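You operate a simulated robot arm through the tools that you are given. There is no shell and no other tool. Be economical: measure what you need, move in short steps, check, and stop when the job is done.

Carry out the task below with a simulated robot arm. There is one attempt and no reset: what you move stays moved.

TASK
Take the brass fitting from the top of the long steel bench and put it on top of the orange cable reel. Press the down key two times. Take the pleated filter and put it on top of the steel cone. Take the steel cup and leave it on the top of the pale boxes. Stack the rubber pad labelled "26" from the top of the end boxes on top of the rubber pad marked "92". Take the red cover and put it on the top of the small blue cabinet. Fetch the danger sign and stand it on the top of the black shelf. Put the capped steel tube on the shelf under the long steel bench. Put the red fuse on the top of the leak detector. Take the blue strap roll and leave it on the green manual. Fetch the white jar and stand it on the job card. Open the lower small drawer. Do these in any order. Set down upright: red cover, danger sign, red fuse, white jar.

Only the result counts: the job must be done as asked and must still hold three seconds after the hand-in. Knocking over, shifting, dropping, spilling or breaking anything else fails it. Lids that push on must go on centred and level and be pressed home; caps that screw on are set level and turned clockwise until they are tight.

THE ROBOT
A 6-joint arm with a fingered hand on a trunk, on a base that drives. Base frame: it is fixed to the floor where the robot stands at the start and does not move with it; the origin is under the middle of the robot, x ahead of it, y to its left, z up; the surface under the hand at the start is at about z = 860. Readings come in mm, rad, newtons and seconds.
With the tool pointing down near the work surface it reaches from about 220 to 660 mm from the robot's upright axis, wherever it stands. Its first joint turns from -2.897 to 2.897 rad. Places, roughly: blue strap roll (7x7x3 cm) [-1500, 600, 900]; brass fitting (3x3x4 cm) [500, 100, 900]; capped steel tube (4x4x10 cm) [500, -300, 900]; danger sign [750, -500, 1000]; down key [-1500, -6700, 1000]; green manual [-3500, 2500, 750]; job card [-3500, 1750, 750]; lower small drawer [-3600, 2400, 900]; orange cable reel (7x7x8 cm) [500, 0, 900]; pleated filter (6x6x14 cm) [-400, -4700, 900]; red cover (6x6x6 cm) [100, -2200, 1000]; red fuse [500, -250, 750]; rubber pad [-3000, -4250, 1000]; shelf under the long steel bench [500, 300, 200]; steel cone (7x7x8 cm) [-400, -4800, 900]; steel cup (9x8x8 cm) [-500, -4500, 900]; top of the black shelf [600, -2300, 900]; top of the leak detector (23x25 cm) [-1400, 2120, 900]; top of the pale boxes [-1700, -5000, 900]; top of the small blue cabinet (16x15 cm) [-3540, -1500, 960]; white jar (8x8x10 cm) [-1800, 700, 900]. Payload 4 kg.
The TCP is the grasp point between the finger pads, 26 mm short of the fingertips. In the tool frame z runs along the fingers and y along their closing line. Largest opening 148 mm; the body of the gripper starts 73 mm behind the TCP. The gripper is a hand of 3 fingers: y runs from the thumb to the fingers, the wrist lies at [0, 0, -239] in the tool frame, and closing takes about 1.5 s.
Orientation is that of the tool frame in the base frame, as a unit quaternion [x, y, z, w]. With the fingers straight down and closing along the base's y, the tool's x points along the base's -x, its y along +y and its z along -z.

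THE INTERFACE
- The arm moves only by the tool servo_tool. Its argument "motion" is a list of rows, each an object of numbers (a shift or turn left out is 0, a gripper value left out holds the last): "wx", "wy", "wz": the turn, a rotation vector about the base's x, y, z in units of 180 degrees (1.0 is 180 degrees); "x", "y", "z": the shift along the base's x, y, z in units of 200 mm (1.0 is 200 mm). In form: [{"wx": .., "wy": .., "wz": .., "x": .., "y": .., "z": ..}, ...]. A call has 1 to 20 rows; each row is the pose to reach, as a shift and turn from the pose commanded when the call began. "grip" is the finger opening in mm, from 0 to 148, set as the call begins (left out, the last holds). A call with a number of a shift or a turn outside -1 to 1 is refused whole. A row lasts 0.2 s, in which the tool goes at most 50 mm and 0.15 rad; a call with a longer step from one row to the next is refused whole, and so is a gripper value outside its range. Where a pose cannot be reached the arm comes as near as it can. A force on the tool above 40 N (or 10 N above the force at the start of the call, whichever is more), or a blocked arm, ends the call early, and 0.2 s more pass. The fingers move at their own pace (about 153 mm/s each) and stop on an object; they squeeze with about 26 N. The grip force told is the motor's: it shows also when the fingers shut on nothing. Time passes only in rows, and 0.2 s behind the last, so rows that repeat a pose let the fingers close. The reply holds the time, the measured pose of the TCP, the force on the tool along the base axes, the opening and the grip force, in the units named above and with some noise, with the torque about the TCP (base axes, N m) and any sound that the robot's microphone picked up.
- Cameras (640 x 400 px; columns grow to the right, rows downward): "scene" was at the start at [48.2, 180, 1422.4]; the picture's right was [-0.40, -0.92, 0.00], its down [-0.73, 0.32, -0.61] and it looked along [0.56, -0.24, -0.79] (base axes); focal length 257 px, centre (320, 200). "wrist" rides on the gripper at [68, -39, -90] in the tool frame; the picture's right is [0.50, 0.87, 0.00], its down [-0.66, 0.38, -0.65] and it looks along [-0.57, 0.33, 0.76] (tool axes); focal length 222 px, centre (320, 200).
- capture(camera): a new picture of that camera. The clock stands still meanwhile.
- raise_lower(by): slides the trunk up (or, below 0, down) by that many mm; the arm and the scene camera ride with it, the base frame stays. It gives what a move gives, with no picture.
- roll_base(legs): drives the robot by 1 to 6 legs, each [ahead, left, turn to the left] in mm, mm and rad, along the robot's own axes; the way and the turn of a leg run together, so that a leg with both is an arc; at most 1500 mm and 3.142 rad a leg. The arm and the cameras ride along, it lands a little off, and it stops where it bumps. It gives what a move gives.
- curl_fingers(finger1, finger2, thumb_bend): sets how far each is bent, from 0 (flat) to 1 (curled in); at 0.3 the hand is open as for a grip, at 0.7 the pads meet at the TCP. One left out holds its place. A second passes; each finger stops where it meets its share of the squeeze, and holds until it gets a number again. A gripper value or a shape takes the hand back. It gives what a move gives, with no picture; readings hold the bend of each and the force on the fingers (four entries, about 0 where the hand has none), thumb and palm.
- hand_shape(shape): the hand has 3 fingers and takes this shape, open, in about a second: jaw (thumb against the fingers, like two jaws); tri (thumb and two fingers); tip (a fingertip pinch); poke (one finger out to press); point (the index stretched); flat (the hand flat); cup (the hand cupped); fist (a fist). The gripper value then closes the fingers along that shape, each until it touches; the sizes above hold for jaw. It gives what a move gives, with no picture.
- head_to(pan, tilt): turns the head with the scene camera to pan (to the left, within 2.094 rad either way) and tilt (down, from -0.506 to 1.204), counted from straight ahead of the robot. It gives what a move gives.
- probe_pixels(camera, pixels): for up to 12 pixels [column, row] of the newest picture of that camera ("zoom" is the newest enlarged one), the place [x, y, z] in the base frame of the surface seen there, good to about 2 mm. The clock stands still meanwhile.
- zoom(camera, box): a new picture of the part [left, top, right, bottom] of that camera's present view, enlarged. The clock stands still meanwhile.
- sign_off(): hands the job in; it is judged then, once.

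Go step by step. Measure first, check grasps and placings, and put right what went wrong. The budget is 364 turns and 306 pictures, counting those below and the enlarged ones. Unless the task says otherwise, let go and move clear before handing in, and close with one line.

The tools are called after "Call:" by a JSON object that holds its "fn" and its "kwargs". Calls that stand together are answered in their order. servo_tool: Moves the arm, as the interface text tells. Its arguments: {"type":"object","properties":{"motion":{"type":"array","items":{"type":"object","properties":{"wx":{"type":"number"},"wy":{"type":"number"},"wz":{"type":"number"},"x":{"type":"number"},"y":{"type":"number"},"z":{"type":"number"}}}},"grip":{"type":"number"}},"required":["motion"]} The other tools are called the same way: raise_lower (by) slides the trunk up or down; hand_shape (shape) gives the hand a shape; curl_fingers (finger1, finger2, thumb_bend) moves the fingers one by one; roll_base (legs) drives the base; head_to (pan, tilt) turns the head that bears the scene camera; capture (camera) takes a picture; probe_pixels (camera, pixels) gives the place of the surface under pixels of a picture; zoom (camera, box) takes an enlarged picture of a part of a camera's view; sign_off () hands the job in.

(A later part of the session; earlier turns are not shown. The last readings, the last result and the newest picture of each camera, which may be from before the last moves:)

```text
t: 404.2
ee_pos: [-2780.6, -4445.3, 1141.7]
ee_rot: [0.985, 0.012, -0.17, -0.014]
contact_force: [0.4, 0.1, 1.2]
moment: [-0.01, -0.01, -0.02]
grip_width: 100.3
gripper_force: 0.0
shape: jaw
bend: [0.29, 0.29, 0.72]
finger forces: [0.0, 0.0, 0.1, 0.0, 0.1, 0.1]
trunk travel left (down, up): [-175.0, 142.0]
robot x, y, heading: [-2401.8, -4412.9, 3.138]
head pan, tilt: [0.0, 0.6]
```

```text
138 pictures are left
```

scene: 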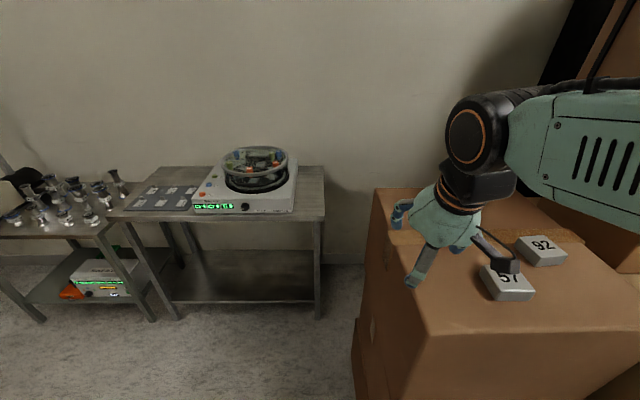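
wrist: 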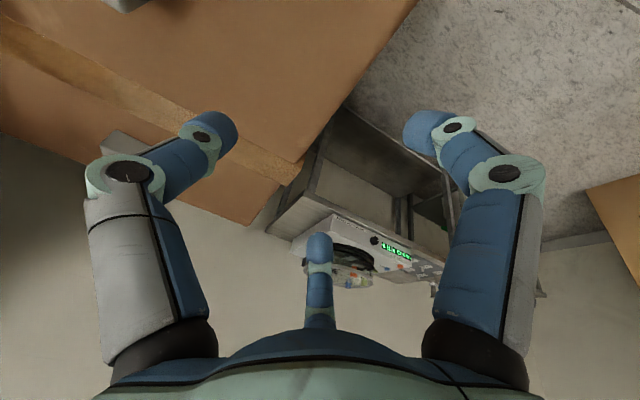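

Pad 92 is right here beside 57. Shift the hand left to see pad 26.

Call:
{"fn": "servo_tool", "kwargs": {"motion": [{"y": -0.2}, {"y": -0.4}, {"y": -0.6}, {"y": -0.8}, {"y": -0.8}]}}

Call:
{"fn": "zoom", "kwargs": {"camera": "scene", "box": [360, 140, 640, 340]}}

```text
t: 405.4
ee_pos: [-2778.1, -4602.8, 1143.4]
ee_rot: [0.985, 0.013, -0.17, -0.013]
contact_force: [0.3, -0.1, 0.0]
moment: [0.01, 0.02, -0.01]
grip_width: 100.4
gripper_force: 0.1
shape: jaw
bend: [0.29, 0.29, 0.72]
finger forces: [0.0, 0.0, 0.0, 0.1, 0.0, 0.0]
trunk travel left (down, up): [-175.0, 142.0]
robot x, y, heading: [-2400.0, -4413.3, 3.135]
head pan, tilt: [0.0, 0.6]
```

```text
2.00 times, centred on (500, 240) of scene
```

zoom: 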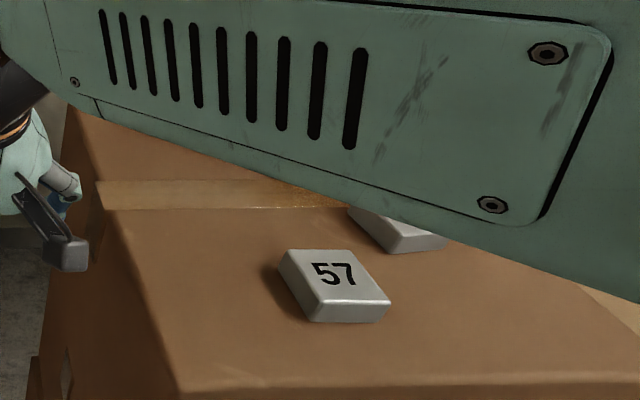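

Call:
{"fn": "servo_tool", "kwargs": {"motion": [{"y": 0.2}, {"y": 0.4}, {"y": 0.6}, {"y": 0.8}, {"y": 1.0}, {"y": 1.0}]}}

Call:
{"fn": "roll_base", "kwargs": {"legs": [[0, -130, 0]]}}

Call:
{"fn": "capture", "kwargs": {"camera": "wrist"}}

Call:
{"fn": "capture", "kwargs": {"camera": "scene"}}

```text
t: 406.8
ee_pos: [-2782.5, -4405.1, 1139.5]
ee_rot: [0.985, 0.013, -0.171, -0.014]
contact_force: [0.5, 0.1, -0.9]
moment: [0.01, -0.01, -0.03]
grip_width: 100.5
gripper_force: 0.1
shape: jaw
bend: [0.29, 0.29, 0.72]
finger forces: [0.0, 0.1, 0.0, 0.0, 0.1, 0.0]
trunk travel left (down, up): [-175.0, 142.0]
robot x, y, heading: [-2401.6, -4410.0, 3.135]
head pan, tilt: [0.0, 0.6]
```

```text
t: 408.6
ee_pos: [-2782.0, -4272.0, 1139.2]
ee_rot: [0.985, 0.013, -0.171, -0.013]
contact_force: [-0.7, 0.3, -0.4]
moment: [0.0, 0.02, -0.03]
grip_width: 100.3
gripper_force: 0.0
shape: jaw
bend: [0.29, 0.29, 0.72]
finger forces: [0.1, 0.1, 0.0, 0.1, 0.0, 0.0]
trunk travel left (down, up): [-175.0, 142.0]
robot x, y, heading: [-2401.2, -4277.9, 3.139]
head pan, tilt: [0.0, 0.6]
```

```text
136 pictures are left
```

wrist: 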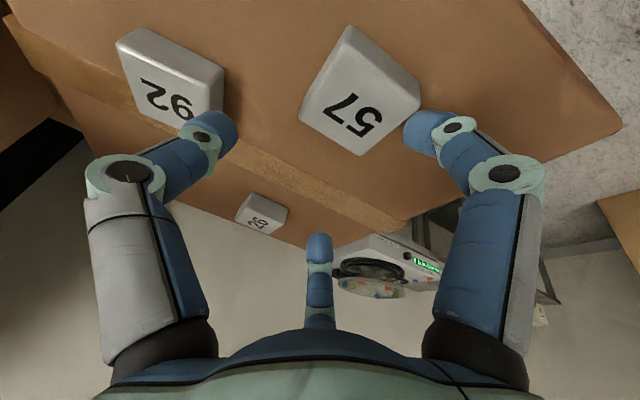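

```text
135 pictures are left
```

scene: 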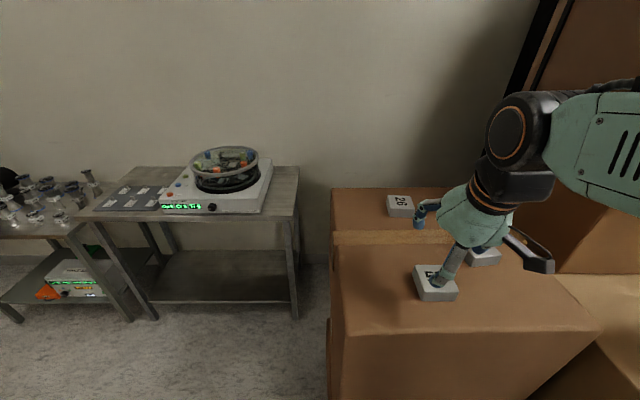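

Call:
{"fn": "zoom", "kwargs": {"camera": "wrist", "box": [90, 0, 330, 250]}}

Call:
{"fn": "probe_pixels", "kwargs": {"camera": "wrist", "pixels": [[240, 219], [252, 230], [272, 235], [258, 215], [285, 212], [251, 197], [120, 45], [150, 75], [190, 60], [215, 75], [140, 40], [170, 95]]}}

Call:
{"fn": "zoom", "kwargs": {"camera": "scene", "box": [360, 180, 520, 310]}}

```text
1.60 times, centred on (210, 125) of wrist
```

zoom: 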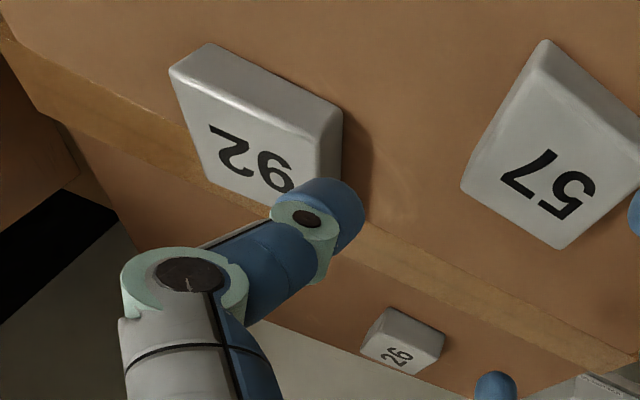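

```text
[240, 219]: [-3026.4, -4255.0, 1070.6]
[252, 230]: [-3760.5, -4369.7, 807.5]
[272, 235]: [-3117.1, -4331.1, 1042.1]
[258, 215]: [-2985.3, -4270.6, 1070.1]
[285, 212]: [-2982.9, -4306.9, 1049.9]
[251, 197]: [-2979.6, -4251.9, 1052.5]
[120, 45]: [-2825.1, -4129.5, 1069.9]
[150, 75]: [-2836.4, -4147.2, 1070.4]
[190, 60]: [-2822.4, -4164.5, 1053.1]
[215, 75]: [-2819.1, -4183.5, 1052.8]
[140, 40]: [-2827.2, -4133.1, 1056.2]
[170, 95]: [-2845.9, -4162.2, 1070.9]
```

```text
3.08 times, centred on (440, 245) of scene
```

zoom: 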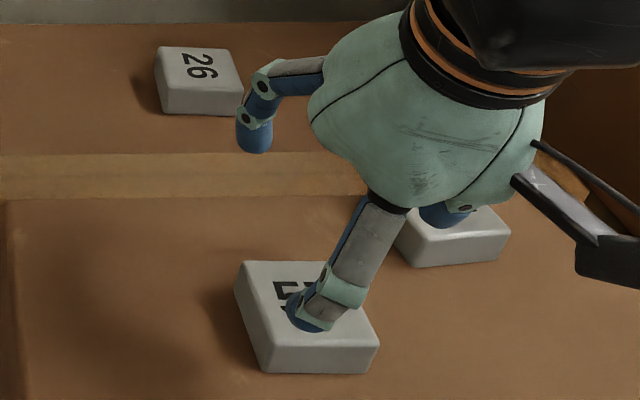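

Call:
{"fn": "probe_pixels", "kwargs": {"camera": "zoom", "pixels": [[162, 50], [224, 52], [236, 84], [168, 80], [170, 110], [236, 112], [200, 66], [410, 262], [500, 258], [508, 232], [455, 255]]}}

```text
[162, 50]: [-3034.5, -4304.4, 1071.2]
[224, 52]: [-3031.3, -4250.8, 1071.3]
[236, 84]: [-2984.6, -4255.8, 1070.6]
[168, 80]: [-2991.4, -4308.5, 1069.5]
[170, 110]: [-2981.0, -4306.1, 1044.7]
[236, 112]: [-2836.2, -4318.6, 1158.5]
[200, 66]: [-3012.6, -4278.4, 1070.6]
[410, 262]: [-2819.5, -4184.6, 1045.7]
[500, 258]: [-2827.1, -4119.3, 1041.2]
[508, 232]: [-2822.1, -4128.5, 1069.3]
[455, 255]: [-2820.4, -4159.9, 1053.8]
```

Pad 26: centre ≈(-3010,-4280), top 1071, ~53×48 mm. Straighten the hand to vertical and move above it.

Call:
{"fn": "servo_tool", "kwargs": {"motion": [{"wy": -0.04, "z": 0.05}, {"wy": -0.08, "z": 0.1}, {"wy": -0.109, "z": 0.15}, {"wy": -0.109, "z": 0.15, "x": -0.2}, {"wy": -0.109, "z": 0.15, "x": -0.4}, {"wy": -0.109, "z": 0.15, "x": -0.6}, {"wy": -0.109, "z": 0.15, "x": -0.6}]}}

Call:
{"fn": "servo_tool", "kwargs": {"motion": [{"x": -0.2}, {"x": -0.4}, {"x": -0.53, "y": -0.03}, {"x": -0.53, "y": -0.03, "z": -0.1}, {"x": -0.53, "y": -0.03, "z": -0.1}]}}

Call:
{"fn": "capture", "kwargs": {"camera": "wrist"}}

Call:
{"fn": "capture", "kwargs": {"camera": "scene"}}

```text
t: 410.2
ee_pos: [-2899.8, -4270.1, 1168.9]
ee_rot: [1.0, 0.016, 0.0, -0.012]
contact_force: [0.2, -0.4, -0.5]
moment: [0.0, -0.03, -0.01]
grip_width: 100.7
gripper_force: 0.0
shape: jaw
bend: [0.29, 0.29, 0.72]
finger forces: [0.1, 0.0, 0.1, 0.0, 0.0, 0.0]
trunk travel left (down, up): [-175.0, 142.0]
robot x, y, heading: [-2402.5, -4280.7, 3.135]
head pan, tilt: [0.0, 0.6]
```

```text
t: 411.4
ee_pos: [-2993.6, -4278.8, 1140.6]
ee_rot: [1.0, 0.014, 0.0, -0.012]
contact_force: [0.3, -0.7, 0.2]
moment: [-0.04, 0.02, -0.02]
grip_width: 100.6
gripper_force: 0.1
shape: jaw
bend: [0.29, 0.29, 0.72]
finger forces: [0.1, 0.0, 0.0, 0.0, 0.0, 0.1]
out of reach, approached as far as the arm can: row 2, 3, 4, 5
trunk travel left (down, up): [-175.0, 142.0]
robot x, y, heading: [-2401.8, -4279.8, 3.138]
head pan, tilt: [0.0, 0.6]
```

```text
132 pictures are left
```

wrist: 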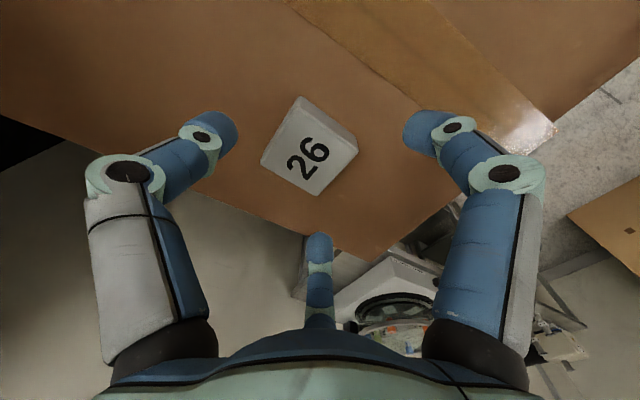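

```text
131 pictures are left
```

scene: 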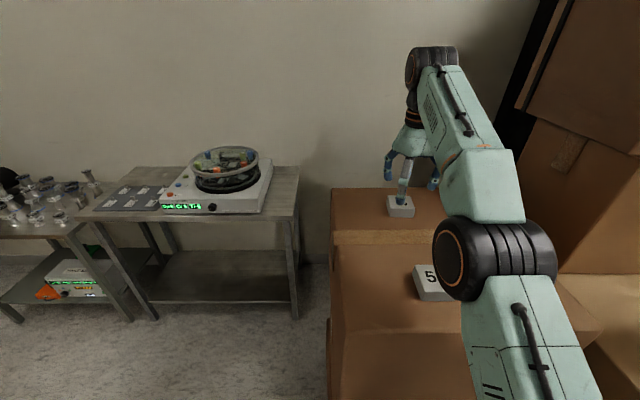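

Near the reach limit at this height. Raise the trunk 140 and move the base 60 mm closer, then reposition.

Call:
{"fn": "servo_tool", "kwargs": {"motion": [{"x": 0.15}, {"x": 0.3}, {"x": 0.3}]}}

Call:
{"fn": "raise_lower", "kwargs": {"by": 140}}

Call:
{"fn": "roll_base", "kwargs": {"legs": [[60, 0, 0]]}}

Call:
{"fn": "servo_tool", "kwargs": {"motion": [{"z": -0.2}, {"z": -0.4}, {"z": -0.6}, {"z": -0.7}, {"z": -0.7}]}}

Call:
{"fn": "capture", "kwargs": {"camera": "wrist"}}

```text
t: 412.2
ee_pos: [-2931.9, -4278.3, 1138.8]
ee_rot: [1.0, 0.015, 0.001, -0.012]
contact_force: [0.3, -1.0, -0.3]
moment: [-0.01, -0.01, 0.01]
grip_width: 100.4
gripper_force: 0.0
shape: jaw
bend: [0.29, 0.29, 0.72]
finger forces: [0.1, 0.1, 0.0, 0.0, 0.0, 0.0]
trunk travel left (down, up): [-175.0, 142.0]
robot x, y, heading: [-2401.0, -4281.4, 3.135]
head pan, tilt: [0.0, 0.6]
```

```text
t: 413.9
ee_pos: [-2931.8, -4279.8, 1280.7]
ee_rot: [1.0, 0.016, 0.001, -0.011]
contact_force: [1.2, -0.4, -0.3]
moment: [0.01, 0.0, 0.03]
grip_width: 100.5
gripper_force: 0.1
shape: jaw
bend: [0.29, 0.29, 0.72]
finger forces: [0.0, 0.1, 0.1, 0.0, 0.0, 0.1]
trunk travel left (down, up): [-315.0, 2.0]
robot x, y, heading: [-2400.3, -4279.2, 3.136]
head pan, tilt: [0.0, 0.6]
```

```text
t: 414.8
ee_pos: [-2960.6, -4278.8, 1280.0]
ee_rot: [1.0, 0.015, 0.001, -0.012]
contact_force: [-0.8, -0.8, 0.7]
moment: [0.05, -0.03, 0.0]
grip_width: 100.5
gripper_force: 0.1
shape: jaw
bend: [0.29, 0.29, 0.72]
finger forces: [0.1, 0.0, 0.0, 0.1, 0.1, 0.1]
trunk travel left (down, up): [-315.0, 2.0]
robot x, y, heading: [-2426.0, -4282.7, 3.135]
head pan, tilt: [0.0, 0.6]
stopped in leg 1: the robot was blocked; the commanded pose is now the measured one
```

```text
t: 416.0
ee_pos: [-2956.4, -4276.1, 1141.3]
ee_rot: [1.0, 0.015, 0.0, -0.012]
contact_force: [-0.2, -0.1, 0.6]
moment: [0.02, 0.01, 0.01]
grip_width: 100.3
gripper_force: 0.0
shape: jaw
bend: [0.29, 0.29, 0.72]
finger forces: [0.1, 0.0, 0.1, 0.1, 0.0, 0.1]
trunk travel left (down, up): [-315.0, 2.0]
robot x, y, heading: [-2426.7, -4280.5, 3.136]
head pan, tilt: [0.0, 0.6]
```

```text
130 pictures are left
```

wrist: 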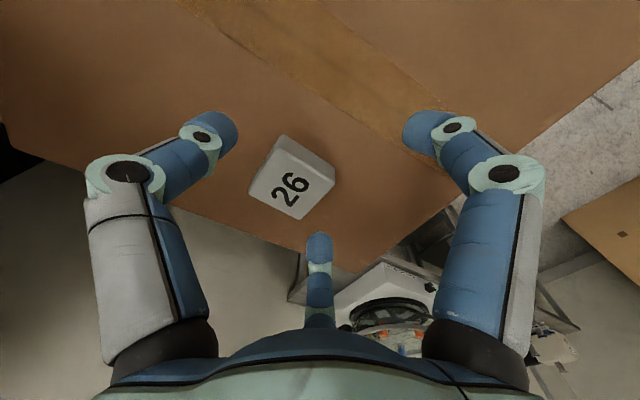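

Call:
{"fn": "probe_pixels", "kwargs": {"camera": "wrist", "pixels": [[251, 192], [284, 140], [332, 180], [300, 216], [290, 180], [312, 150]]}}

Call:
{"fn": "servo_tool", "kwargs": {"motion": [{"x": -0.15}, {"x": -0.27, "y": -0.02}, {"x": -0.27, "y": -0.02, "z": -0.1}, {"x": -0.27, "y": -0.02, "z": -0.1}]}}

Call:
{"fn": "capture", "kwargs": {"camera": "wrist"}}

```text
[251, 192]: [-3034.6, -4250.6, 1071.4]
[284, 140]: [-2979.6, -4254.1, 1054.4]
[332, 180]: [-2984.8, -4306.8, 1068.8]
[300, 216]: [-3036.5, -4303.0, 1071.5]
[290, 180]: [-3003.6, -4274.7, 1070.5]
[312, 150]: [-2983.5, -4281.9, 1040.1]
```

```text
t: 417.0
ee_pos: [-3011.8, -4282.7, 1119.4]
ee_rot: [1.0, 0.015, 0.0, -0.012]
contact_force: [0.1, 0.9, -0.4]
moment: [0.0, -0.03, -0.02]
grip_width: 100.2
gripper_force: 0.1
shape: jaw
bend: [0.29, 0.29, 0.72]
finger forces: [0.0, 0.1, 0.0, 0.1, 0.1, 0.0]
trunk travel left (down, up): [-315.0, 2.0]
robot x, y, heading: [-2424.8, -4278.7, 3.141]
head pan, tilt: [0.0, 0.6]
```

```text
129 pictures are left
```

wrist: 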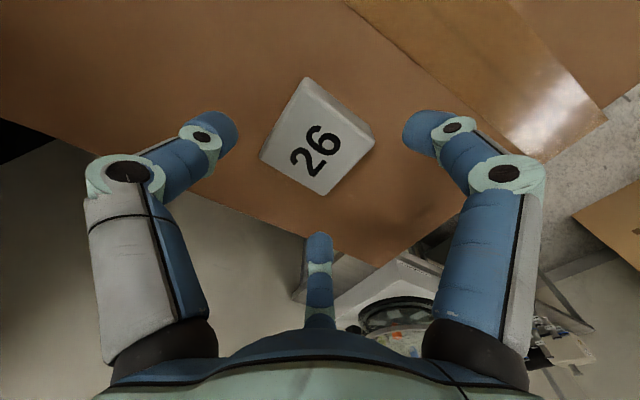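

Descend around the pad and close.

Call:
{"fn": "servo_tool", "kwargs": {"motion": [{"x": 0.01, "y": 0.015, "z": -0.12}, {"x": 0.01, "y": 0.015, "z": -0.2}, {"x": 0.01, "y": 0.015, "z": -0.235}, {"x": 0.01, "y": 0.015, "z": -0.235}]}}

Call:
{"fn": "servo_tool", "kwargs": {"motion": [{}, {}, {}, {}, {}, {}, {}], "grip": 0}}

Call:
{"fn": "capture", "kwargs": {"camera": "wrist"}}

```text
t: 418.0
ee_pos: [-3010.3, -4279.7, 1075.1]
ee_rot: [1.0, 0.014, 0.0, -0.012]
contact_force: [-0.2, 0.2, -0.4]
moment: [-0.01, 0.0, -0.01]
grip_width: 100.6
gripper_force: 0.0
shape: jaw
bend: [0.29, 0.29, 0.72]
finger forces: [0.1, 0.0, 0.1, 0.0, 0.0, 0.1]
trunk travel left (down, up): [-315.0, 2.0]
robot x, y, heading: [-2422.7, -4279.1, 3.141]
head pan, tilt: [0.0, 0.6]
```

```text
t: 419.6
ee_pos: [-3011.0, -4280.1, 1075.3]
ee_rot: [1.0, 0.015, 0.001, -0.012]
contact_force: [-0.4, -0.1, -0.3]
moment: [-0.01, 0.01, 0.01]
grip_width: 61.2
gripper_force: 25.7
shape: jaw
bend: [0.77, 0.36, 0.7]
finger forces: [22.1, 19.2, 0.0, 0.0, 23.2, 0.0]
trunk travel left (down, up): [-315.0, 2.0]
robot x, y, heading: [-2425.5, -4279.8, 3.135]
head pan, tilt: [0.0, 0.6]
```

```text
128 pictures are left
```

wrist: 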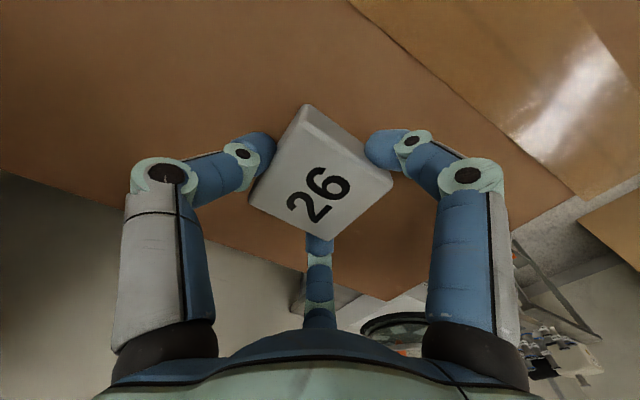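

Gripped by three fingers. Lift and check it is level.

Call:
{"fn": "servo_tool", "kwargs": {"motion": [{"z": 0.05}, {"z": 0.15}, {"z": 0.3}, {"z": 0.45}, {"z": 0.45}]}}

Call:
{"fn": "capture", "kwargs": {"camera": "wrist"}}

Call:
{"fn": "capture", "kwargs": {"camera": "scene"}}

```text
t: 420.8
ee_pos: [-3008.0, -4281.6, 1164.0]
ee_rot: [1.0, 0.016, 0.0, -0.012]
contact_force: [-0.1, 0.3, -1.1]
moment: [0.02, -0.02, -0.04]
grip_width: 61.3
gripper_force: 25.9
shape: jaw
bend: [0.77, 0.36, 0.7]
finger forces: [22.2, 19.2, 0.0, 0.0, 23.0, 0.1]
trunk travel left (down, up): [-315.0, 2.0]
robot x, y, heading: [-2425.3, -4283.9, 3.134]
head pan, tilt: [0.0, 0.6]
```

```text
127 pictures are left
```

wrist: 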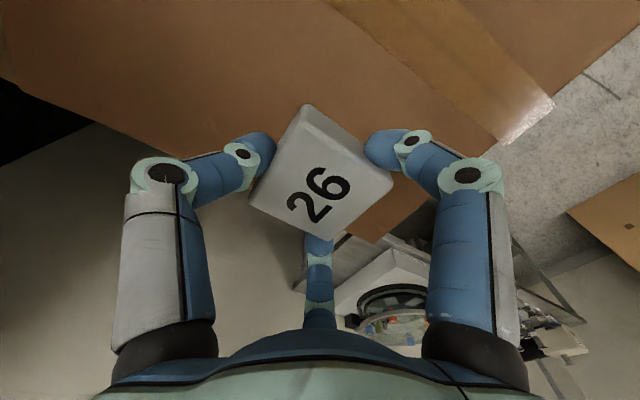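

```text
126 pictures are left
```

scene: 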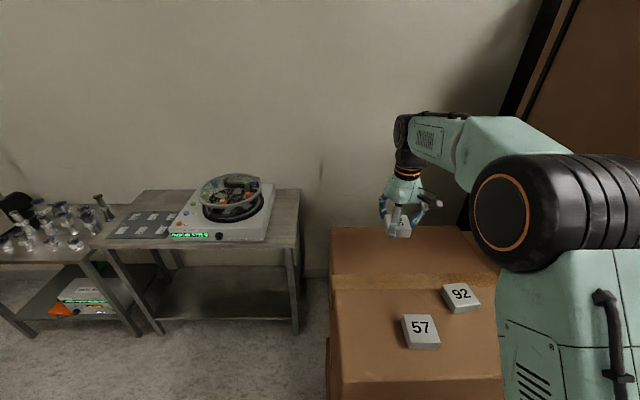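

Call:
{"fn": "zoom", "kwargs": {"camera": "scene", "box": [390, 270, 500, 360]}}

Call:
{"fn": "probe_pixels", "kwargs": {"camera": "wrist", "pixels": [[252, 195], [302, 108], [390, 185], [328, 238], [320, 180], [340, 215], [300, 130]]}}

```text
4.44 times, centred on (445, 315) of scene
```

zoom: 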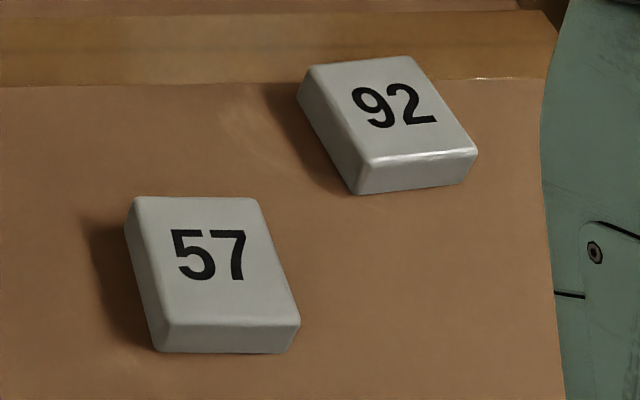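

```text
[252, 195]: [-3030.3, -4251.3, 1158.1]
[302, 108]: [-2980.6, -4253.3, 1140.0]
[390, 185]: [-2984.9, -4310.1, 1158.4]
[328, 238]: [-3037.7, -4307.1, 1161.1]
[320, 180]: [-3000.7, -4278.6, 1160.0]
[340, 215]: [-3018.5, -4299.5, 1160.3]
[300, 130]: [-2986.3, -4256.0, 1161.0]
```

Call:
{"fn": "probe_pixels", "kwargs": {"camera": "zoom", "pixels": [[312, 68], [408, 58], [476, 148], [366, 162], [390, 108], [358, 190], [474, 178]]}}

```text
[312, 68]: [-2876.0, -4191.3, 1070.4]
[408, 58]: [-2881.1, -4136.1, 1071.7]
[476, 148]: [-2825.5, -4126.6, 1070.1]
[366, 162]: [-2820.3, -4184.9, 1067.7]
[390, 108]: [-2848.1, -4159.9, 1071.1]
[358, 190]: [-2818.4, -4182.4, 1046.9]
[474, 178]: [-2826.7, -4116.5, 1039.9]
```

Pad 92 centre (-2851,-4160), yaw differs by ~13°. Move over with yaw correction.

Call:
{"fn": "servo_tool", "kwargs": {"motion": [{"x": 0.15, "y": 0.12, "wz": 0.02}, {"x": 0.32, "y": 0.25, "wz": 0.04}, {"x": 0.48, "y": 0.37, "wz": 0.06}, {"x": 0.64, "y": 0.49, "wz": 0.071}, {"x": 0.79, "y": 0.604, "wz": 0.071}, {"x": 0.79, "y": 0.604, "wz": 0.071, "z": -0.1}, {"x": 0.79, "y": 0.604, "wz": 0.071, "z": -0.2}, {"x": 0.79, "y": 0.604, "wz": 0.071, "z": -0.2}]}}

Call:
{"fn": "capture", "kwargs": {"camera": "wrist"}}

Call:
{"fn": "zoom", "kwargs": {"camera": "scene", "box": [380, 200, 540, 360]}}

```text
t: 422.6
ee_pos: [-2850.9, -4160.5, 1123.7]
ee_rot: [0.992, 0.126, -0.001, -0.013]
contact_force: [0.5, -0.2, -0.8]
moment: [0.0, 0.0, 0.0]
grip_width: 60.6
gripper_force: 26.1
shape: jaw
bend: [0.77, 0.36, 0.7]
finger forces: [22.3, 19.4, 0.0, 0.0, 22.7, 0.1]
trunk travel left (down, up): [-315.0, 2.0]
robot x, y, heading: [-2430.7, -4280.3, 3.136]
head pan, tilt: [0.0, 0.6]
```

```text
124 pictures are left
```

wrist: 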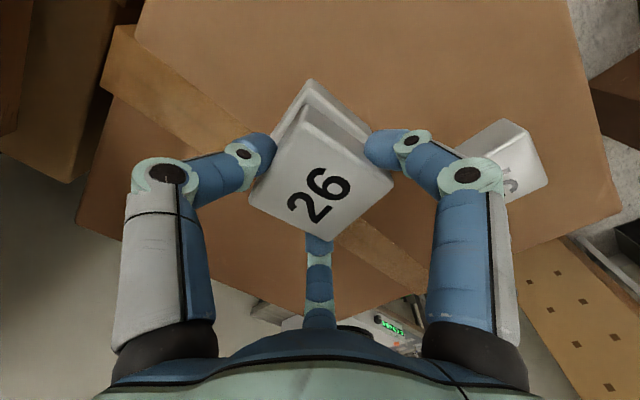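

```text
2.50 times, centred on (460, 280) of scene
```

zoom: 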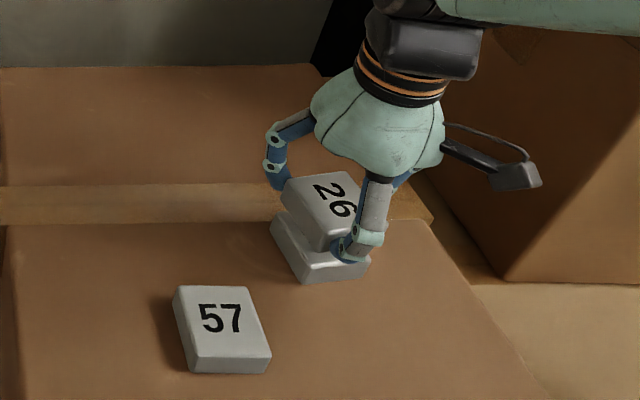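

Call:
{"fn": "servo_tool", "kwargs": {"motion": [{"z": -0.05}, {"z": -0.08}, {"z": -0.085}, {"z": -0.085}]}}

Call:
{"fn": "servo_tool", "kwargs": {"motion": [{"z": -0.01}, {"z": -0.015}, {"z": -0.015}]}}

```text
t: 423.6
ee_pos: [-2850.8, -4160.0, 1108.1]
ee_rot: [0.992, 0.126, -0.002, -0.013]
contact_force: [-0.2, -0.4, -0.9]
moment: [0.0, -0.01, -0.01]
grip_width: 60.8
gripper_force: 26.2
shape: jaw
bend: [0.77, 0.36, 0.7]
finger forces: [22.2, 19.3, 0.0, 0.0, 22.7, 0.0]
trunk travel left (down, up): [-315.0, 2.0]
robot x, y, heading: [-2425.9, -4284.8, 3.135]
head pan, tilt: [0.0, 0.6]
```

```text
t: 424.4
ee_pos: [-2853.0, -4159.1, 1103.9]
ee_rot: [0.992, 0.126, -0.002, -0.012]
contact_force: [-1.1, -0.3, 6.1]
moment: [-0.03, 0.02, -0.01]
grip_width: 61.0
gripper_force: 26.5
shape: jaw
bend: [0.77, 0.36, 0.7]
finger forces: [22.7, 19.7, 0.0, 0.0, 23.5, 0.0]
trunk travel left (down, up): [-315.0, 2.0]
robot x, y, heading: [-2422.6, -4282.0, 3.137]
head pan, tilt: [0.0, 0.6]
```

Contact (6 N). Release, check, and rise.

Call:
{"fn": "servo_tool", "kwargs": {"motion": [{}, {}, {}, {}, {"z": 0.1}, {"z": 0.25}, {"z": 0.45}, {"z": 0.45}], "grip": 100}}

Call:
{"fn": "capture", "kwargs": {"camera": "wrist"}}

Call:
{"fn": "zoom", "kwargs": {"camera": "scene", "box": [380, 200, 540, 360]}}

```text
t: 426.2
ee_pos: [-2854.1, -4158.7, 1191.5]
ee_rot: [0.992, 0.126, -0.001, -0.011]
contact_force: [0.2, 0.0, 0.3]
moment: [-0.03, -0.01, 0.03]
grip_width: 99.9
gripper_force: 0.0
shape: jaw
bend: [0.29, 0.29, 0.72]
finger forces: [0.0, 0.0, 0.0, 0.0, 0.1, 0.0]
trunk travel left (down, up): [-315.0, 2.0]
robot x, y, heading: [-2426.8, -4281.6, 3.136]
head pan, tilt: [0.0, 0.6]
```

```text
122 pictures are left
```

wrist: 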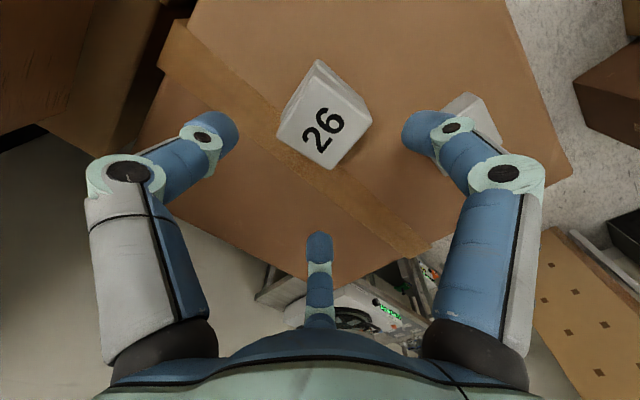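

```text
2.50 times, centred on (460, 280) of scene
```

zoom: 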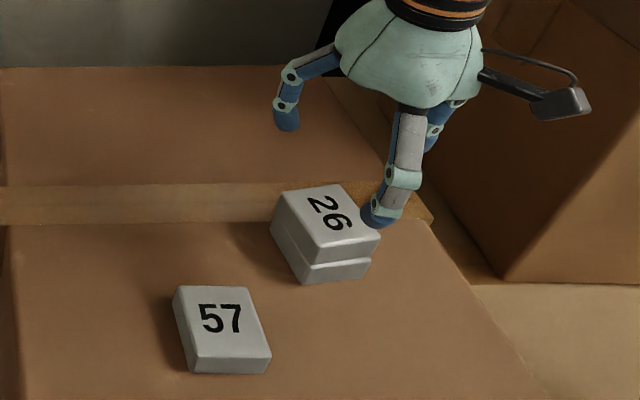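

Pads are stacked. Next the red fuse: retract, turn left, and reverse out along the known path to the long bench.

Call:
{"fn": "servo_tool", "kwargs": {"motion": [{"x": 0.15, "y": -0.1, "wz": -0.03}, {"x": 0.3, "y": -0.2, "wz": -0.071}, {"x": 0.3, "y": -0.4, "wz": -0.071}, {"x": 0.3, "y": -0.58, "wz": -0.071}, {"x": 0.3, "y": -0.58, "wz": -0.071}]}}

Call:
{"fn": "roll_base", "kwargs": {"legs": [[-250, 0, 0], [0, 0, 1.575], [-250, 237, 0]]}}

```text
t: 427.4
ee_pos: [-2789.7, -4276.1, 1190.9]
ee_rot: [1.0, 0.015, 0.0, -0.012]
contact_force: [-0.9, -0.1, 0.8]
moment: [-0.01, -0.04, 0.03]
grip_width: 99.8
gripper_force: 0.1
shape: jaw
bend: [0.29, 0.29, 0.72]
finger forces: [0.0, 0.0, 0.1, 0.0, 0.0, 0.1]
trunk travel left (down, up): [-315.0, 2.0]
robot x, y, heading: [-2424.9, -4278.4, 3.133]
head pan, tilt: [0.0, 0.6]
```

```text
t: 434.1
ee_pos: [-2114.1, -4575.7, 1187.8]
ee_rot: [0.704, 0.71, -0.003, -0.009]
contact_force: [-0.8, 0.6, -0.2]
moment: [-0.01, -0.01, -0.03]
grip_width: 99.9
gripper_force: 0.1
shape: jaw
bend: [0.29, 0.29, 0.72]
finger forces: [0.0, 0.0, 0.1, 0.0, 0.0, 0.0]
trunk travel left (down, up): [-315.0, 2.0]
robot x, y, heading: [-2091.2, -4200.2, -1.604]
head pan, tilt: [0.0, 0.6]
stopped in leg 3: the robot was blocked; the commanded pose is now the measured one
```

Blocked again; raise the head as before and retry.

Call:
{"fn": "head_to", "kwargs": {"pan": 0.0, "tilt": -0.3}}

Call:
{"fn": "roll_base", "kwargs": {"legs": [[-30, 60, 0.034]]}}

Call:
{"fn": "capture", "kwargs": {"camera": "scene"}}

```text
t: 435.3
ee_pos: [-2119.1, -4580.5, 1186.1]
ee_rot: [0.705, 0.709, 0.001, -0.009]
contact_force: [-0.2, -0.2, 0.4]
moment: [0.03, 0.01, -0.01]
grip_width: 99.6
gripper_force: 0.0
shape: jaw
bend: [0.29, 0.29, 0.72]
finger forces: [0.1, 0.0, 0.0, 0.1, 0.0, 0.0]
trunk travel left (down, up): [-315.0, 2.0]
robot x, y, heading: [-2096.8, -4202.0, -1.597]
head pan, tilt: [0.0, -0.3]
```

```text
t: 436.1
ee_pos: [-2116.3, -4581.5, 1183.8]
ee_rot: [0.702, 0.712, 0.002, -0.008]
contact_force: [0.3, 0.0, -0.2]
moment: [-0.02, 0.01, 0.03]
grip_width: 99.9
gripper_force: 0.1
shape: jaw
bend: [0.29, 0.29, 0.72]
finger forces: [0.0, 0.0, 0.0, 0.0, 0.1, 0.0]
trunk travel left (down, up): [-315.0, 2.0]
robot x, y, heading: [-2085.9, -4201.2, -1.595]
head pan, tilt: [0.0, -0.3]
stopped in leg 1: the robot was blocked; the commanded pose is now the measured one
```

```text
120 pictures are left
```

scene: 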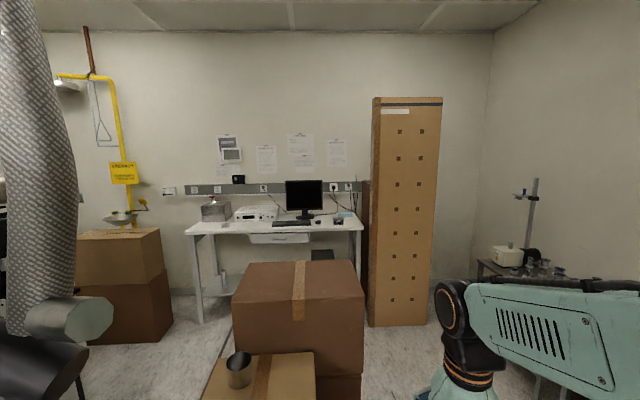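

The head is against the hanging nozzle on the left. Back straight away from it first, then shift left.

Call:
{"fn": "roll_base", "kwargs": {"legs": [[-140, -10, 0.025]]}}

Call:
{"fn": "raise_lower", "kwargs": {"by": -140}}

Call:
{"fn": "roll_base", "kwargs": {"legs": [[0, 150, 0], [-300, 0, 0], [-450, 170, 0], [-1000, 0, 0], [-1100, 0, 0]]}}

```text
t: 436.9
ee_pos: [-2120.9, -4573.3, 1183.1]
ee_rot: [0.703, 0.711, 0.004, -0.01]
contact_force: [0.0, -0.1, 0.9]
moment: [0.02, 0.0, -0.01]
grip_width: 100.0
gripper_force: 0.1
shape: jaw
bend: [0.29, 0.29, 0.72]
finger forces: [0.0, 0.0, 0.0, 0.0, 0.0, 0.0]
trunk travel left (down, up): [-315.0, 2.0]
robot x, y, heading: [-2089.0, -4187.8, -1.599]
head pan, tilt: [0.0, -0.3]
stopped in leg 1: the robot was blocked; the commanded pose is now the measured one
```

```text
t: 438.6
ee_pos: [-2104.4, -4552.2, 1050.2]
ee_rot: [0.702, 0.712, -0.006, -0.007]
contact_force: [-0.5, 0.1, 0.5]
moment: [0.01, 0.03, -0.01]
grip_width: 99.7
gripper_force: 0.1
shape: jaw
bend: [0.29, 0.29, 0.72]
finger forces: [0.1, 0.0, 0.1, 0.0, 0.0, 0.0]
trunk travel left (down, up): [-175.0, 142.0]
robot x, y, heading: [-2090.3, -4186.7, -1.594]
head pan, tilt: [0.0, -0.3]
```

```text
t: 439.4
ee_pos: [-2102.1, -4554.4, 1050.9]
ee_rot: [0.702, 0.712, -0.005, -0.007]
contact_force: [0.9, -0.4, 0.6]
moment: [0.0, 0.01, 0.03]
grip_width: 99.9
gripper_force: 0.0
shape: jaw
bend: [0.29, 0.29, 0.72]
finger forces: [0.0, 0.1, 0.0, 0.0, 0.0, 0.0]
trunk travel left (down, up): [-175.0, 142.0]
robot x, y, heading: [-2082.6, -4187.5, -1.591]
head pan, tilt: [0.0, -0.3]
stopped in leg 1: the robot was blocked; the commanded pose is now the measured one
```

Call:
{"fn": "head_to", "kwargs": {"pan": -2.05, "tilt": 0.6}}

Call:
{"fn": "capture", "kwargs": {"camera": "scene"}}

Call:
{"fn": "head_to", "kwargs": {"pan": 2.05, "tilt": 0.5}}

Call:
{"fn": "capture", "kwargs": {"camera": "scene"}}

```text
t: 441.3
ee_pos: [-2094.3, -4551.7, 1051.4]
ee_rot: [0.703, 0.712, -0.009, -0.009]
contact_force: [0.0, -0.2, 0.7]
moment: [0.0, -0.03, 0.0]
grip_width: 99.9
gripper_force: 0.1
shape: jaw
bend: [0.29, 0.29, 0.72]
finger forces: [0.1, 0.0, 0.1, 0.1, 0.1, 0.0]
trunk travel left (down, up): [-175.0, 142.0]
robot x, y, heading: [-2081.0, -4185.4, -1.592]
head pan, tilt: [-2.051, 0.6]
```

```text
119 pictures are left
```

scene: 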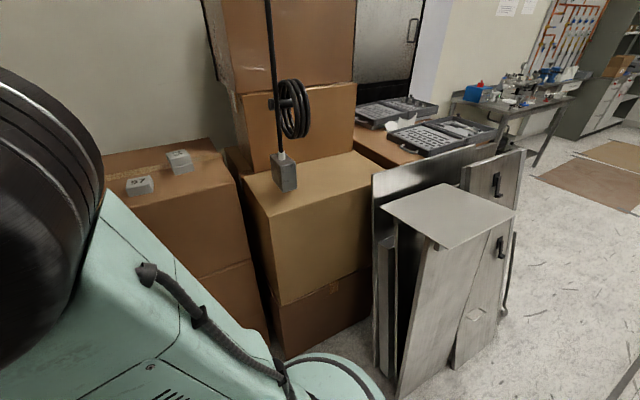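

```text
t: 444.7
ee_pos: [-2095.5, -4567.1, 1045.9]
ee_rot: [0.703, 0.711, -0.004, -0.013]
contact_force: [-0.5, 0.5, -0.3]
moment: [-0.03, 0.01, -0.01]
grip_width: 100.0
gripper_force: 0.1
shape: jaw
bend: [0.29, 0.29, 0.72]
finger forces: [0.0, 0.1, 0.0, 0.0, 0.0, 0.0]
trunk travel left (down, up): [-175.0, 142.0]
robot x, y, heading: [-2082.4, -4185.5, -1.593]
head pan, tilt: [2.051, 0.499]
```

```text
118 pictures are left
```

scene: 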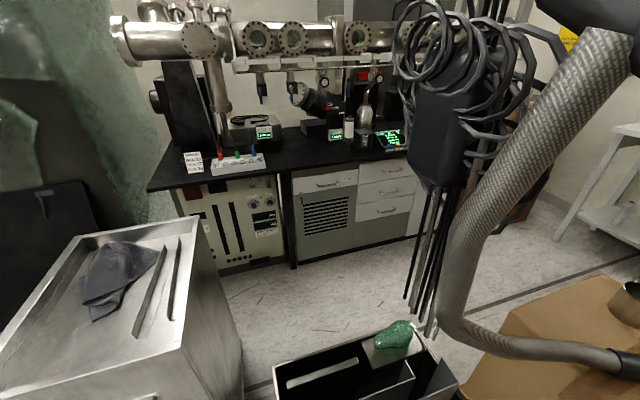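

Call:
{"fn": "head_to", "kwargs": {"pan": -2.0, "tilt": 0.9}}

Call:
{"fn": "capture", "kwargs": {"camera": "scene"}}

Call:
{"fn": "probe_pixels", "kwargs": {"camera": "scene", "pixels": [[250, 330], [300, 280], [330, 330], [360, 350], [380, 300], [420, 350], [200, 330], [270, 250], [280, 90], [350, 380]]}}

```text
t: 448.0
ee_pos: [-2095.6, -4551.1, 1051.0]
ee_rot: [0.702, 0.712, -0.009, -0.008]
contact_force: [-0.8, -0.4, 0.0]
moment: [-0.02, 0.02, -0.01]
grip_width: 99.7
gripper_force: 0.0
shape: jaw
bend: [0.29, 0.29, 0.72]
finger forces: [0.1, 0.0, 0.0, 0.1, 0.0, 0.1]
trunk travel left (down, up): [-175.0, 142.0]
robot x, y, heading: [-2085.2, -4187.8, -1.597]
head pan, tilt: [-2.0, 0.901]
```

```text
117 pictures are left
```

scene: 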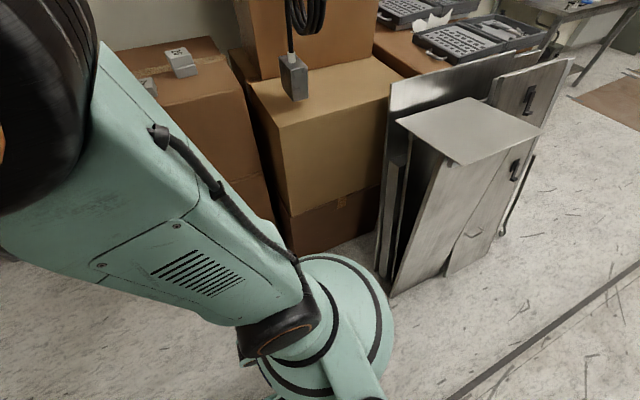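

```text
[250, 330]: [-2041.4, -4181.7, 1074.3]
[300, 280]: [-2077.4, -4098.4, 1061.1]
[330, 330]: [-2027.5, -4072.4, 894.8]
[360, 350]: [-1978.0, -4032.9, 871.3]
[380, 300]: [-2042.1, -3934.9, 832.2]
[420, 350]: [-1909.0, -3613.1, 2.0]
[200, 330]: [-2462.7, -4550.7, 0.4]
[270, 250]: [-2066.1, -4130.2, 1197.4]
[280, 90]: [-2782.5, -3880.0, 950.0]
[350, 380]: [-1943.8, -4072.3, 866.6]
```

No visible floor contact; the folded arm may be pressing against the head. Extend the arm a bit, and retry.

Call:
{"fn": "head_to", "kwargs": {"pan": 0.0, "tilt": -0.3}}

Call:
{"fn": "servo_tool", "kwargs": {"motion": [{"y": -0.2, "z": 0.1}, {"y": -0.4, "z": 0.2}, {"y": -0.5, "z": 0.3}, {"y": -0.5, "z": 0.3}]}}

Call:
{"fn": "roll_base", "kwargs": {"legs": [[-60, 0, 0]]}}

```text
t: 449.9
ee_pos: [-2094.8, -4566.5, 1046.9]
ee_rot: [0.703, 0.711, -0.004, -0.013]
contact_force: [0.4, 0.4, -1.1]
moment: [-0.01, -0.02, 0.01]
grip_width: 99.9
gripper_force: 0.0
shape: jaw
bend: [0.29, 0.29, 0.72]
finger forces: [0.0, 0.0, 0.0, 0.0, 0.1, 0.0]
trunk travel left (down, up): [-175.0, 142.0]
robot x, y, heading: [-2078.8, -4185.5, -1.593]
head pan, tilt: [0.0, -0.3]
```

```text
t: 450.9
ee_pos: [-2093.7, -4666.4, 1104.5]
ee_rot: [0.702, 0.712, -0.004, -0.014]
contact_force: [0.0, -0.2, -0.1]
moment: [-0.02, -0.01, 0.02]
grip_width: 99.9
gripper_force: 0.0
shape: jaw
bend: [0.29, 0.29, 0.72]
finger forces: [0.1, 0.0, 0.0, 0.0, 0.1, 0.1]
trunk travel left (down, up): [-175.0, 142.0]
robot x, y, heading: [-2079.2, -4186.7, -1.596]
head pan, tilt: [0.0, -0.3]
```

```text
t: 451.7
ee_pos: [-2100.5, -4654.7, 1104.1]
ee_rot: [0.705, 0.709, -0.003, -0.013]
contact_force: [-0.3, -0.1, 0.8]
moment: [0.02, 0.0, 0.01]
grip_width: 99.9
gripper_force: 0.2
shape: jaw
bend: [0.29, 0.29, 0.72]
finger forces: [0.0, 0.0, 0.1, 0.0, 0.0, 0.1]
trunk travel left (down, up): [-175.0, 142.0]
robot x, y, heading: [-2082.8, -4172.4, -1.603]
head pan, tilt: [0.0, -0.3]
stopped in leg 1: the robot was blocked; the commanded pose is now the measured one
```

The hanging hose is ~180 mm from the head on the left; that's the contact. Go right first, then back, then left.

Call:
{"fn": "roll_base", "kwargs": {"legs": [[0, -200, 0.03]]}}

Call:
{"fn": "roll_base", "kwargs": {"legs": [[-270, 0, 0], [-20, 340, 0]]}}

```text
t: 454.1
ee_pos: [-2287.0, -4634.5, 1110.5]
ee_rot: [0.695, 0.718, -0.008, -0.009]
contact_force: [1.6, 0.0, -0.1]
moment: [-0.01, 0.0, 0.01]
grip_width: 100.0
gripper_force: 0.0
shape: jaw
bend: [0.29, 0.29, 0.72]
finger forces: [0.0, 0.0, 0.0, 0.1, 0.0, 0.1]
trunk travel left (down, up): [-175.0, 142.0]
robot x, y, heading: [-2285.5, -4166.3, -1.578]
head pan, tilt: [0.0, -0.3]
```

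```text
t: 459.1
ee_pos: [-1946.7, -4354.6, 1109.7]
ee_rot: [0.695, 0.719, -0.009, -0.008]
contact_force: [0.1, -0.6, 0.0]
moment: [0.01, -0.01, -0.01]
grip_width: 99.8
gripper_force: 0.0
shape: jaw
bend: [0.29, 0.29, 0.72]
finger forces: [0.1, 0.0, 0.1, 0.0, 0.0, 0.0]
trunk travel left (down, up): [-175.0, 142.0]
robot x, y, heading: [-1948.4, -3888.2, -1.573]
head pan, tilt: [0.0, -0.3]
```

Free. Continue reversing north, then turn to face +x and go to the long bench.

Call:
{"fn": "roll_base", "kwargs": {"legs": [[-150, 0, 0], [-450, 180, 0], [-1000, 0, 0], [-1150, 0, 0], [0, 0, 1.57]]}}

Call:
{"fn": "roll_base", "kwargs": {"legs": [[1450, 0, 0], [0, 900, 0]]}}

```text
t: 477.2
ee_pos: [-1310.0, -1093.0, 1109.8]
ee_rot: [-0.031, 0.999, -0.013, 0.001]
contact_force: [0.7, 0.5, 0.0]
moment: [-0.01, 0.04, -0.02]
grip_width: 99.9
gripper_force: 0.1
shape: jaw
bend: [0.29, 0.29, 0.72]
finger forces: [0.0, 0.1, 0.1, 0.1, 0.1, 0.1]
trunk travel left (down, up): [-175.0, 142.0]
robot x, y, heading: [-1780.8, -1105.9, 0.026]
head pan, tilt: [0.0, -0.3]
```

```text
t: 492.1
ee_pos: [98.7, -156.6, 1110.6]
ee_rot: [-0.037, 0.999, -0.013, 0.0]
contact_force: [0.5, 1.0, -0.1]
moment: [0.02, -0.03, 0.0]
grip_width: 99.9
gripper_force: 0.1
shape: jaw
bend: [0.29, 0.29, 0.72]
finger forces: [0.1, 0.0, 0.0, 0.1, 0.0, 0.0]
trunk travel left (down, up): [-175.0, 142.0]
robot x, y, heading: [-367.0, -179.1, 0.042]
head pan, tilt: [0.0, -0.3]
```

Call:
{"fn": "roll_base", "kwargs": {"legs": [[300, 0, -0.042]]}}

Call:
{"fn": "head_to", "kwargs": {"pan": -0.1, "tilt": 0.75}}

Call:
{"fn": "capture", "kwargs": {"camera": "scene"}}

Call:
{"fn": "capture", "kwargs": {"camera": "wrist"}}

```text
t: 494.2
ee_pos: [393.2, -171.7, 1109.9]
ee_rot: [-0.017, 1.0, -0.012, -0.001]
contact_force: [0.2, -0.4, 0.1]
moment: [0.02, 0.02, 0.0]
grip_width: 99.8
gripper_force: 0.0
shape: jaw
bend: [0.29, 0.29, 0.72]
finger forces: [0.0, 0.0, 0.1, 0.0, 0.0, 0.1]
trunk travel left (down, up): [-175.0, 142.0]
robot x, y, heading: [-75.7, -169.1, -0.0]
head pan, tilt: [0.0, -0.3]
```

```text
t: 495.5
ee_pos: [391.7, -171.4, 1110.4]
ee_rot: [-0.017, 1.0, -0.012, 0.001]
contact_force: [0.0, -0.9, -1.4]
moment: [-0.02, 0.0, 0.04]
grip_width: 99.7
gripper_force: 0.0
shape: jaw
bend: [0.29, 0.29, 0.72]
finger forces: [0.1, 0.0, 0.1, 0.0, 0.1, 0.0]
trunk travel left (down, up): [-175.0, 142.0]
robot x, y, heading: [-76.5, -168.4, -0.003]
head pan, tilt: [-0.099, 0.75]
```

```text
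116 pictures are left
```

scene: 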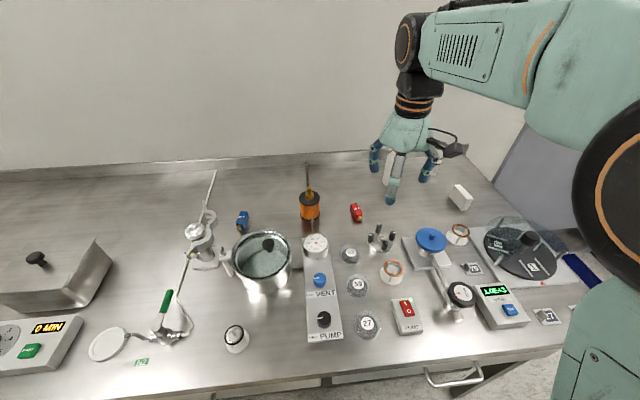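

```text
115 pictures are left
```

wrist: 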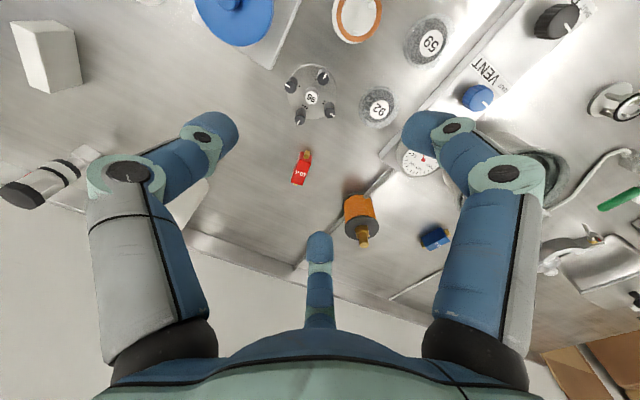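

Call:
{"fn": "zoom", "kwargs": {"camera": "wrist", "box": [270, 130, 340, 200]}}

Call:
{"fn": "zoom", "kwargs": {"camera": "scene", "box": [330, 190, 385, 235]}}

Call:
{"fn": "probe_pixels", "kwargs": {"camera": "zoom", "pixels": [[300, 140], [330, 150], [310, 200], [345, 200], [335, 260], [320, 180], [355, 255], [295, 170]]}}

```text
5.71 times, centred on (305, 165) of wrist
```

zoom: 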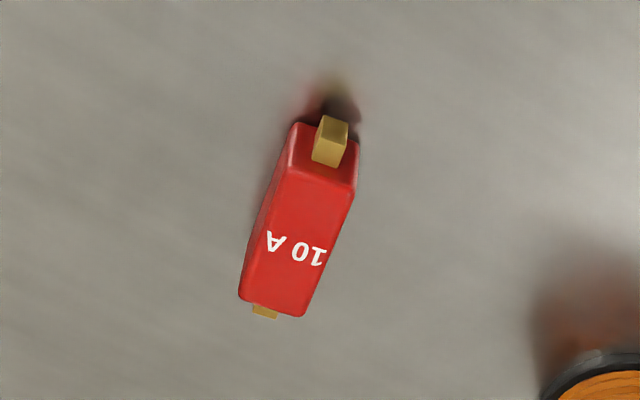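

```text
8.89 times, centred on (358, 212) of scene
```

zoom: 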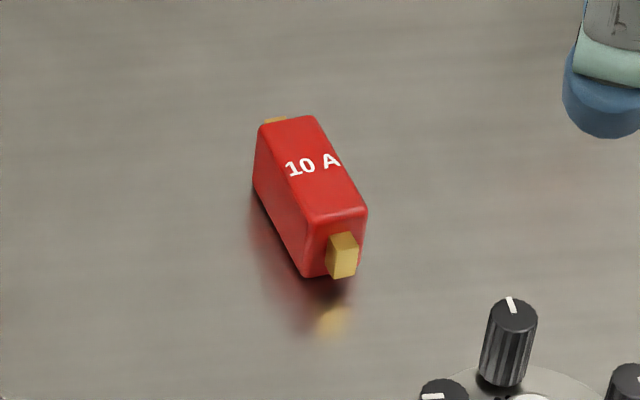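

```text
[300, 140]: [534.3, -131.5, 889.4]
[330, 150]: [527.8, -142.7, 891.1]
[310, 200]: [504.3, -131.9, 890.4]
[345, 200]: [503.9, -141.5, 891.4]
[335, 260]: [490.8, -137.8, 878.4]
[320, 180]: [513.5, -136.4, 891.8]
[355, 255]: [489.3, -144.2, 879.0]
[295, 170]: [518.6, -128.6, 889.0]
```

Fuse: centre ≈(517,-134.5), axis yaw ≈+10°, top 891. Move over, yaw the hand, descend partway and verify.

Call:
{"fn": "servo_tool", "kwargs": {"motion": [{"x": 0.15, "y": 0.05, "wz": 0.02}, {"x": 0.35, "y": 0.1, "wz": 0.045}, {"x": 0.5, "y": 0.15, "wz": 0.045}, {"x": 0.625, "y": 0.185, "wz": 0.045}, {"x": 0.625, "y": 0.185, "wz": 0.045, "z": -0.2}, {"x": 0.625, "y": 0.185, "wz": 0.045, "z": -0.4}, {"x": 0.625, "y": 0.185, "wz": 0.045, "z": -0.6}, {"x": 0.625, "y": 0.185, "wz": 0.045, "z": -0.75}, {"x": 0.625, "y": 0.185, "wz": 0.045, "z": -0.75}], "grip": 64}}

Call:
{"fn": "capture", "kwargs": {"camera": "wrist"}}

```text
t: 497.5
ee_pos: [515.7, -136.5, 957.5]
ee_rot: [-0.087, 0.996, -0.012, 0.001]
contact_force: [-0.2, 0.6, -0.4]
moment: [0.0, 0.04, 0.02]
grip_width: 64.5
gripper_force: 0.0
shape: jaw
bend: [0.77, 0.77, 0.7]
finger forces: [0.1, 0.1, 0.0, 0.0, 0.0, 0.1]
trunk travel left (down, up): [-175.0, 142.0]
robot x, y, heading: [-74.1, -172.0, 0.001]
head pan, tilt: [-0.099, 0.75]
```

```text
112 pictures are left
```

wrist: 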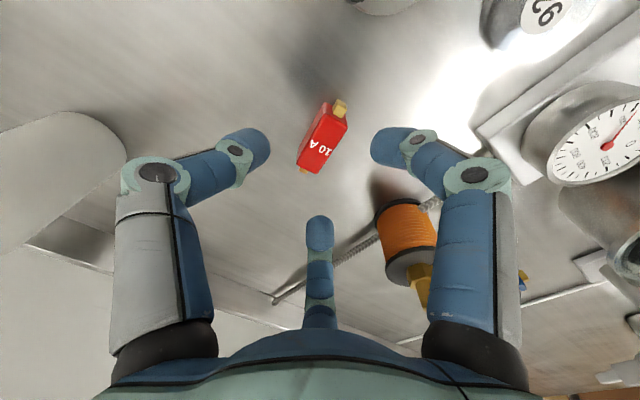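

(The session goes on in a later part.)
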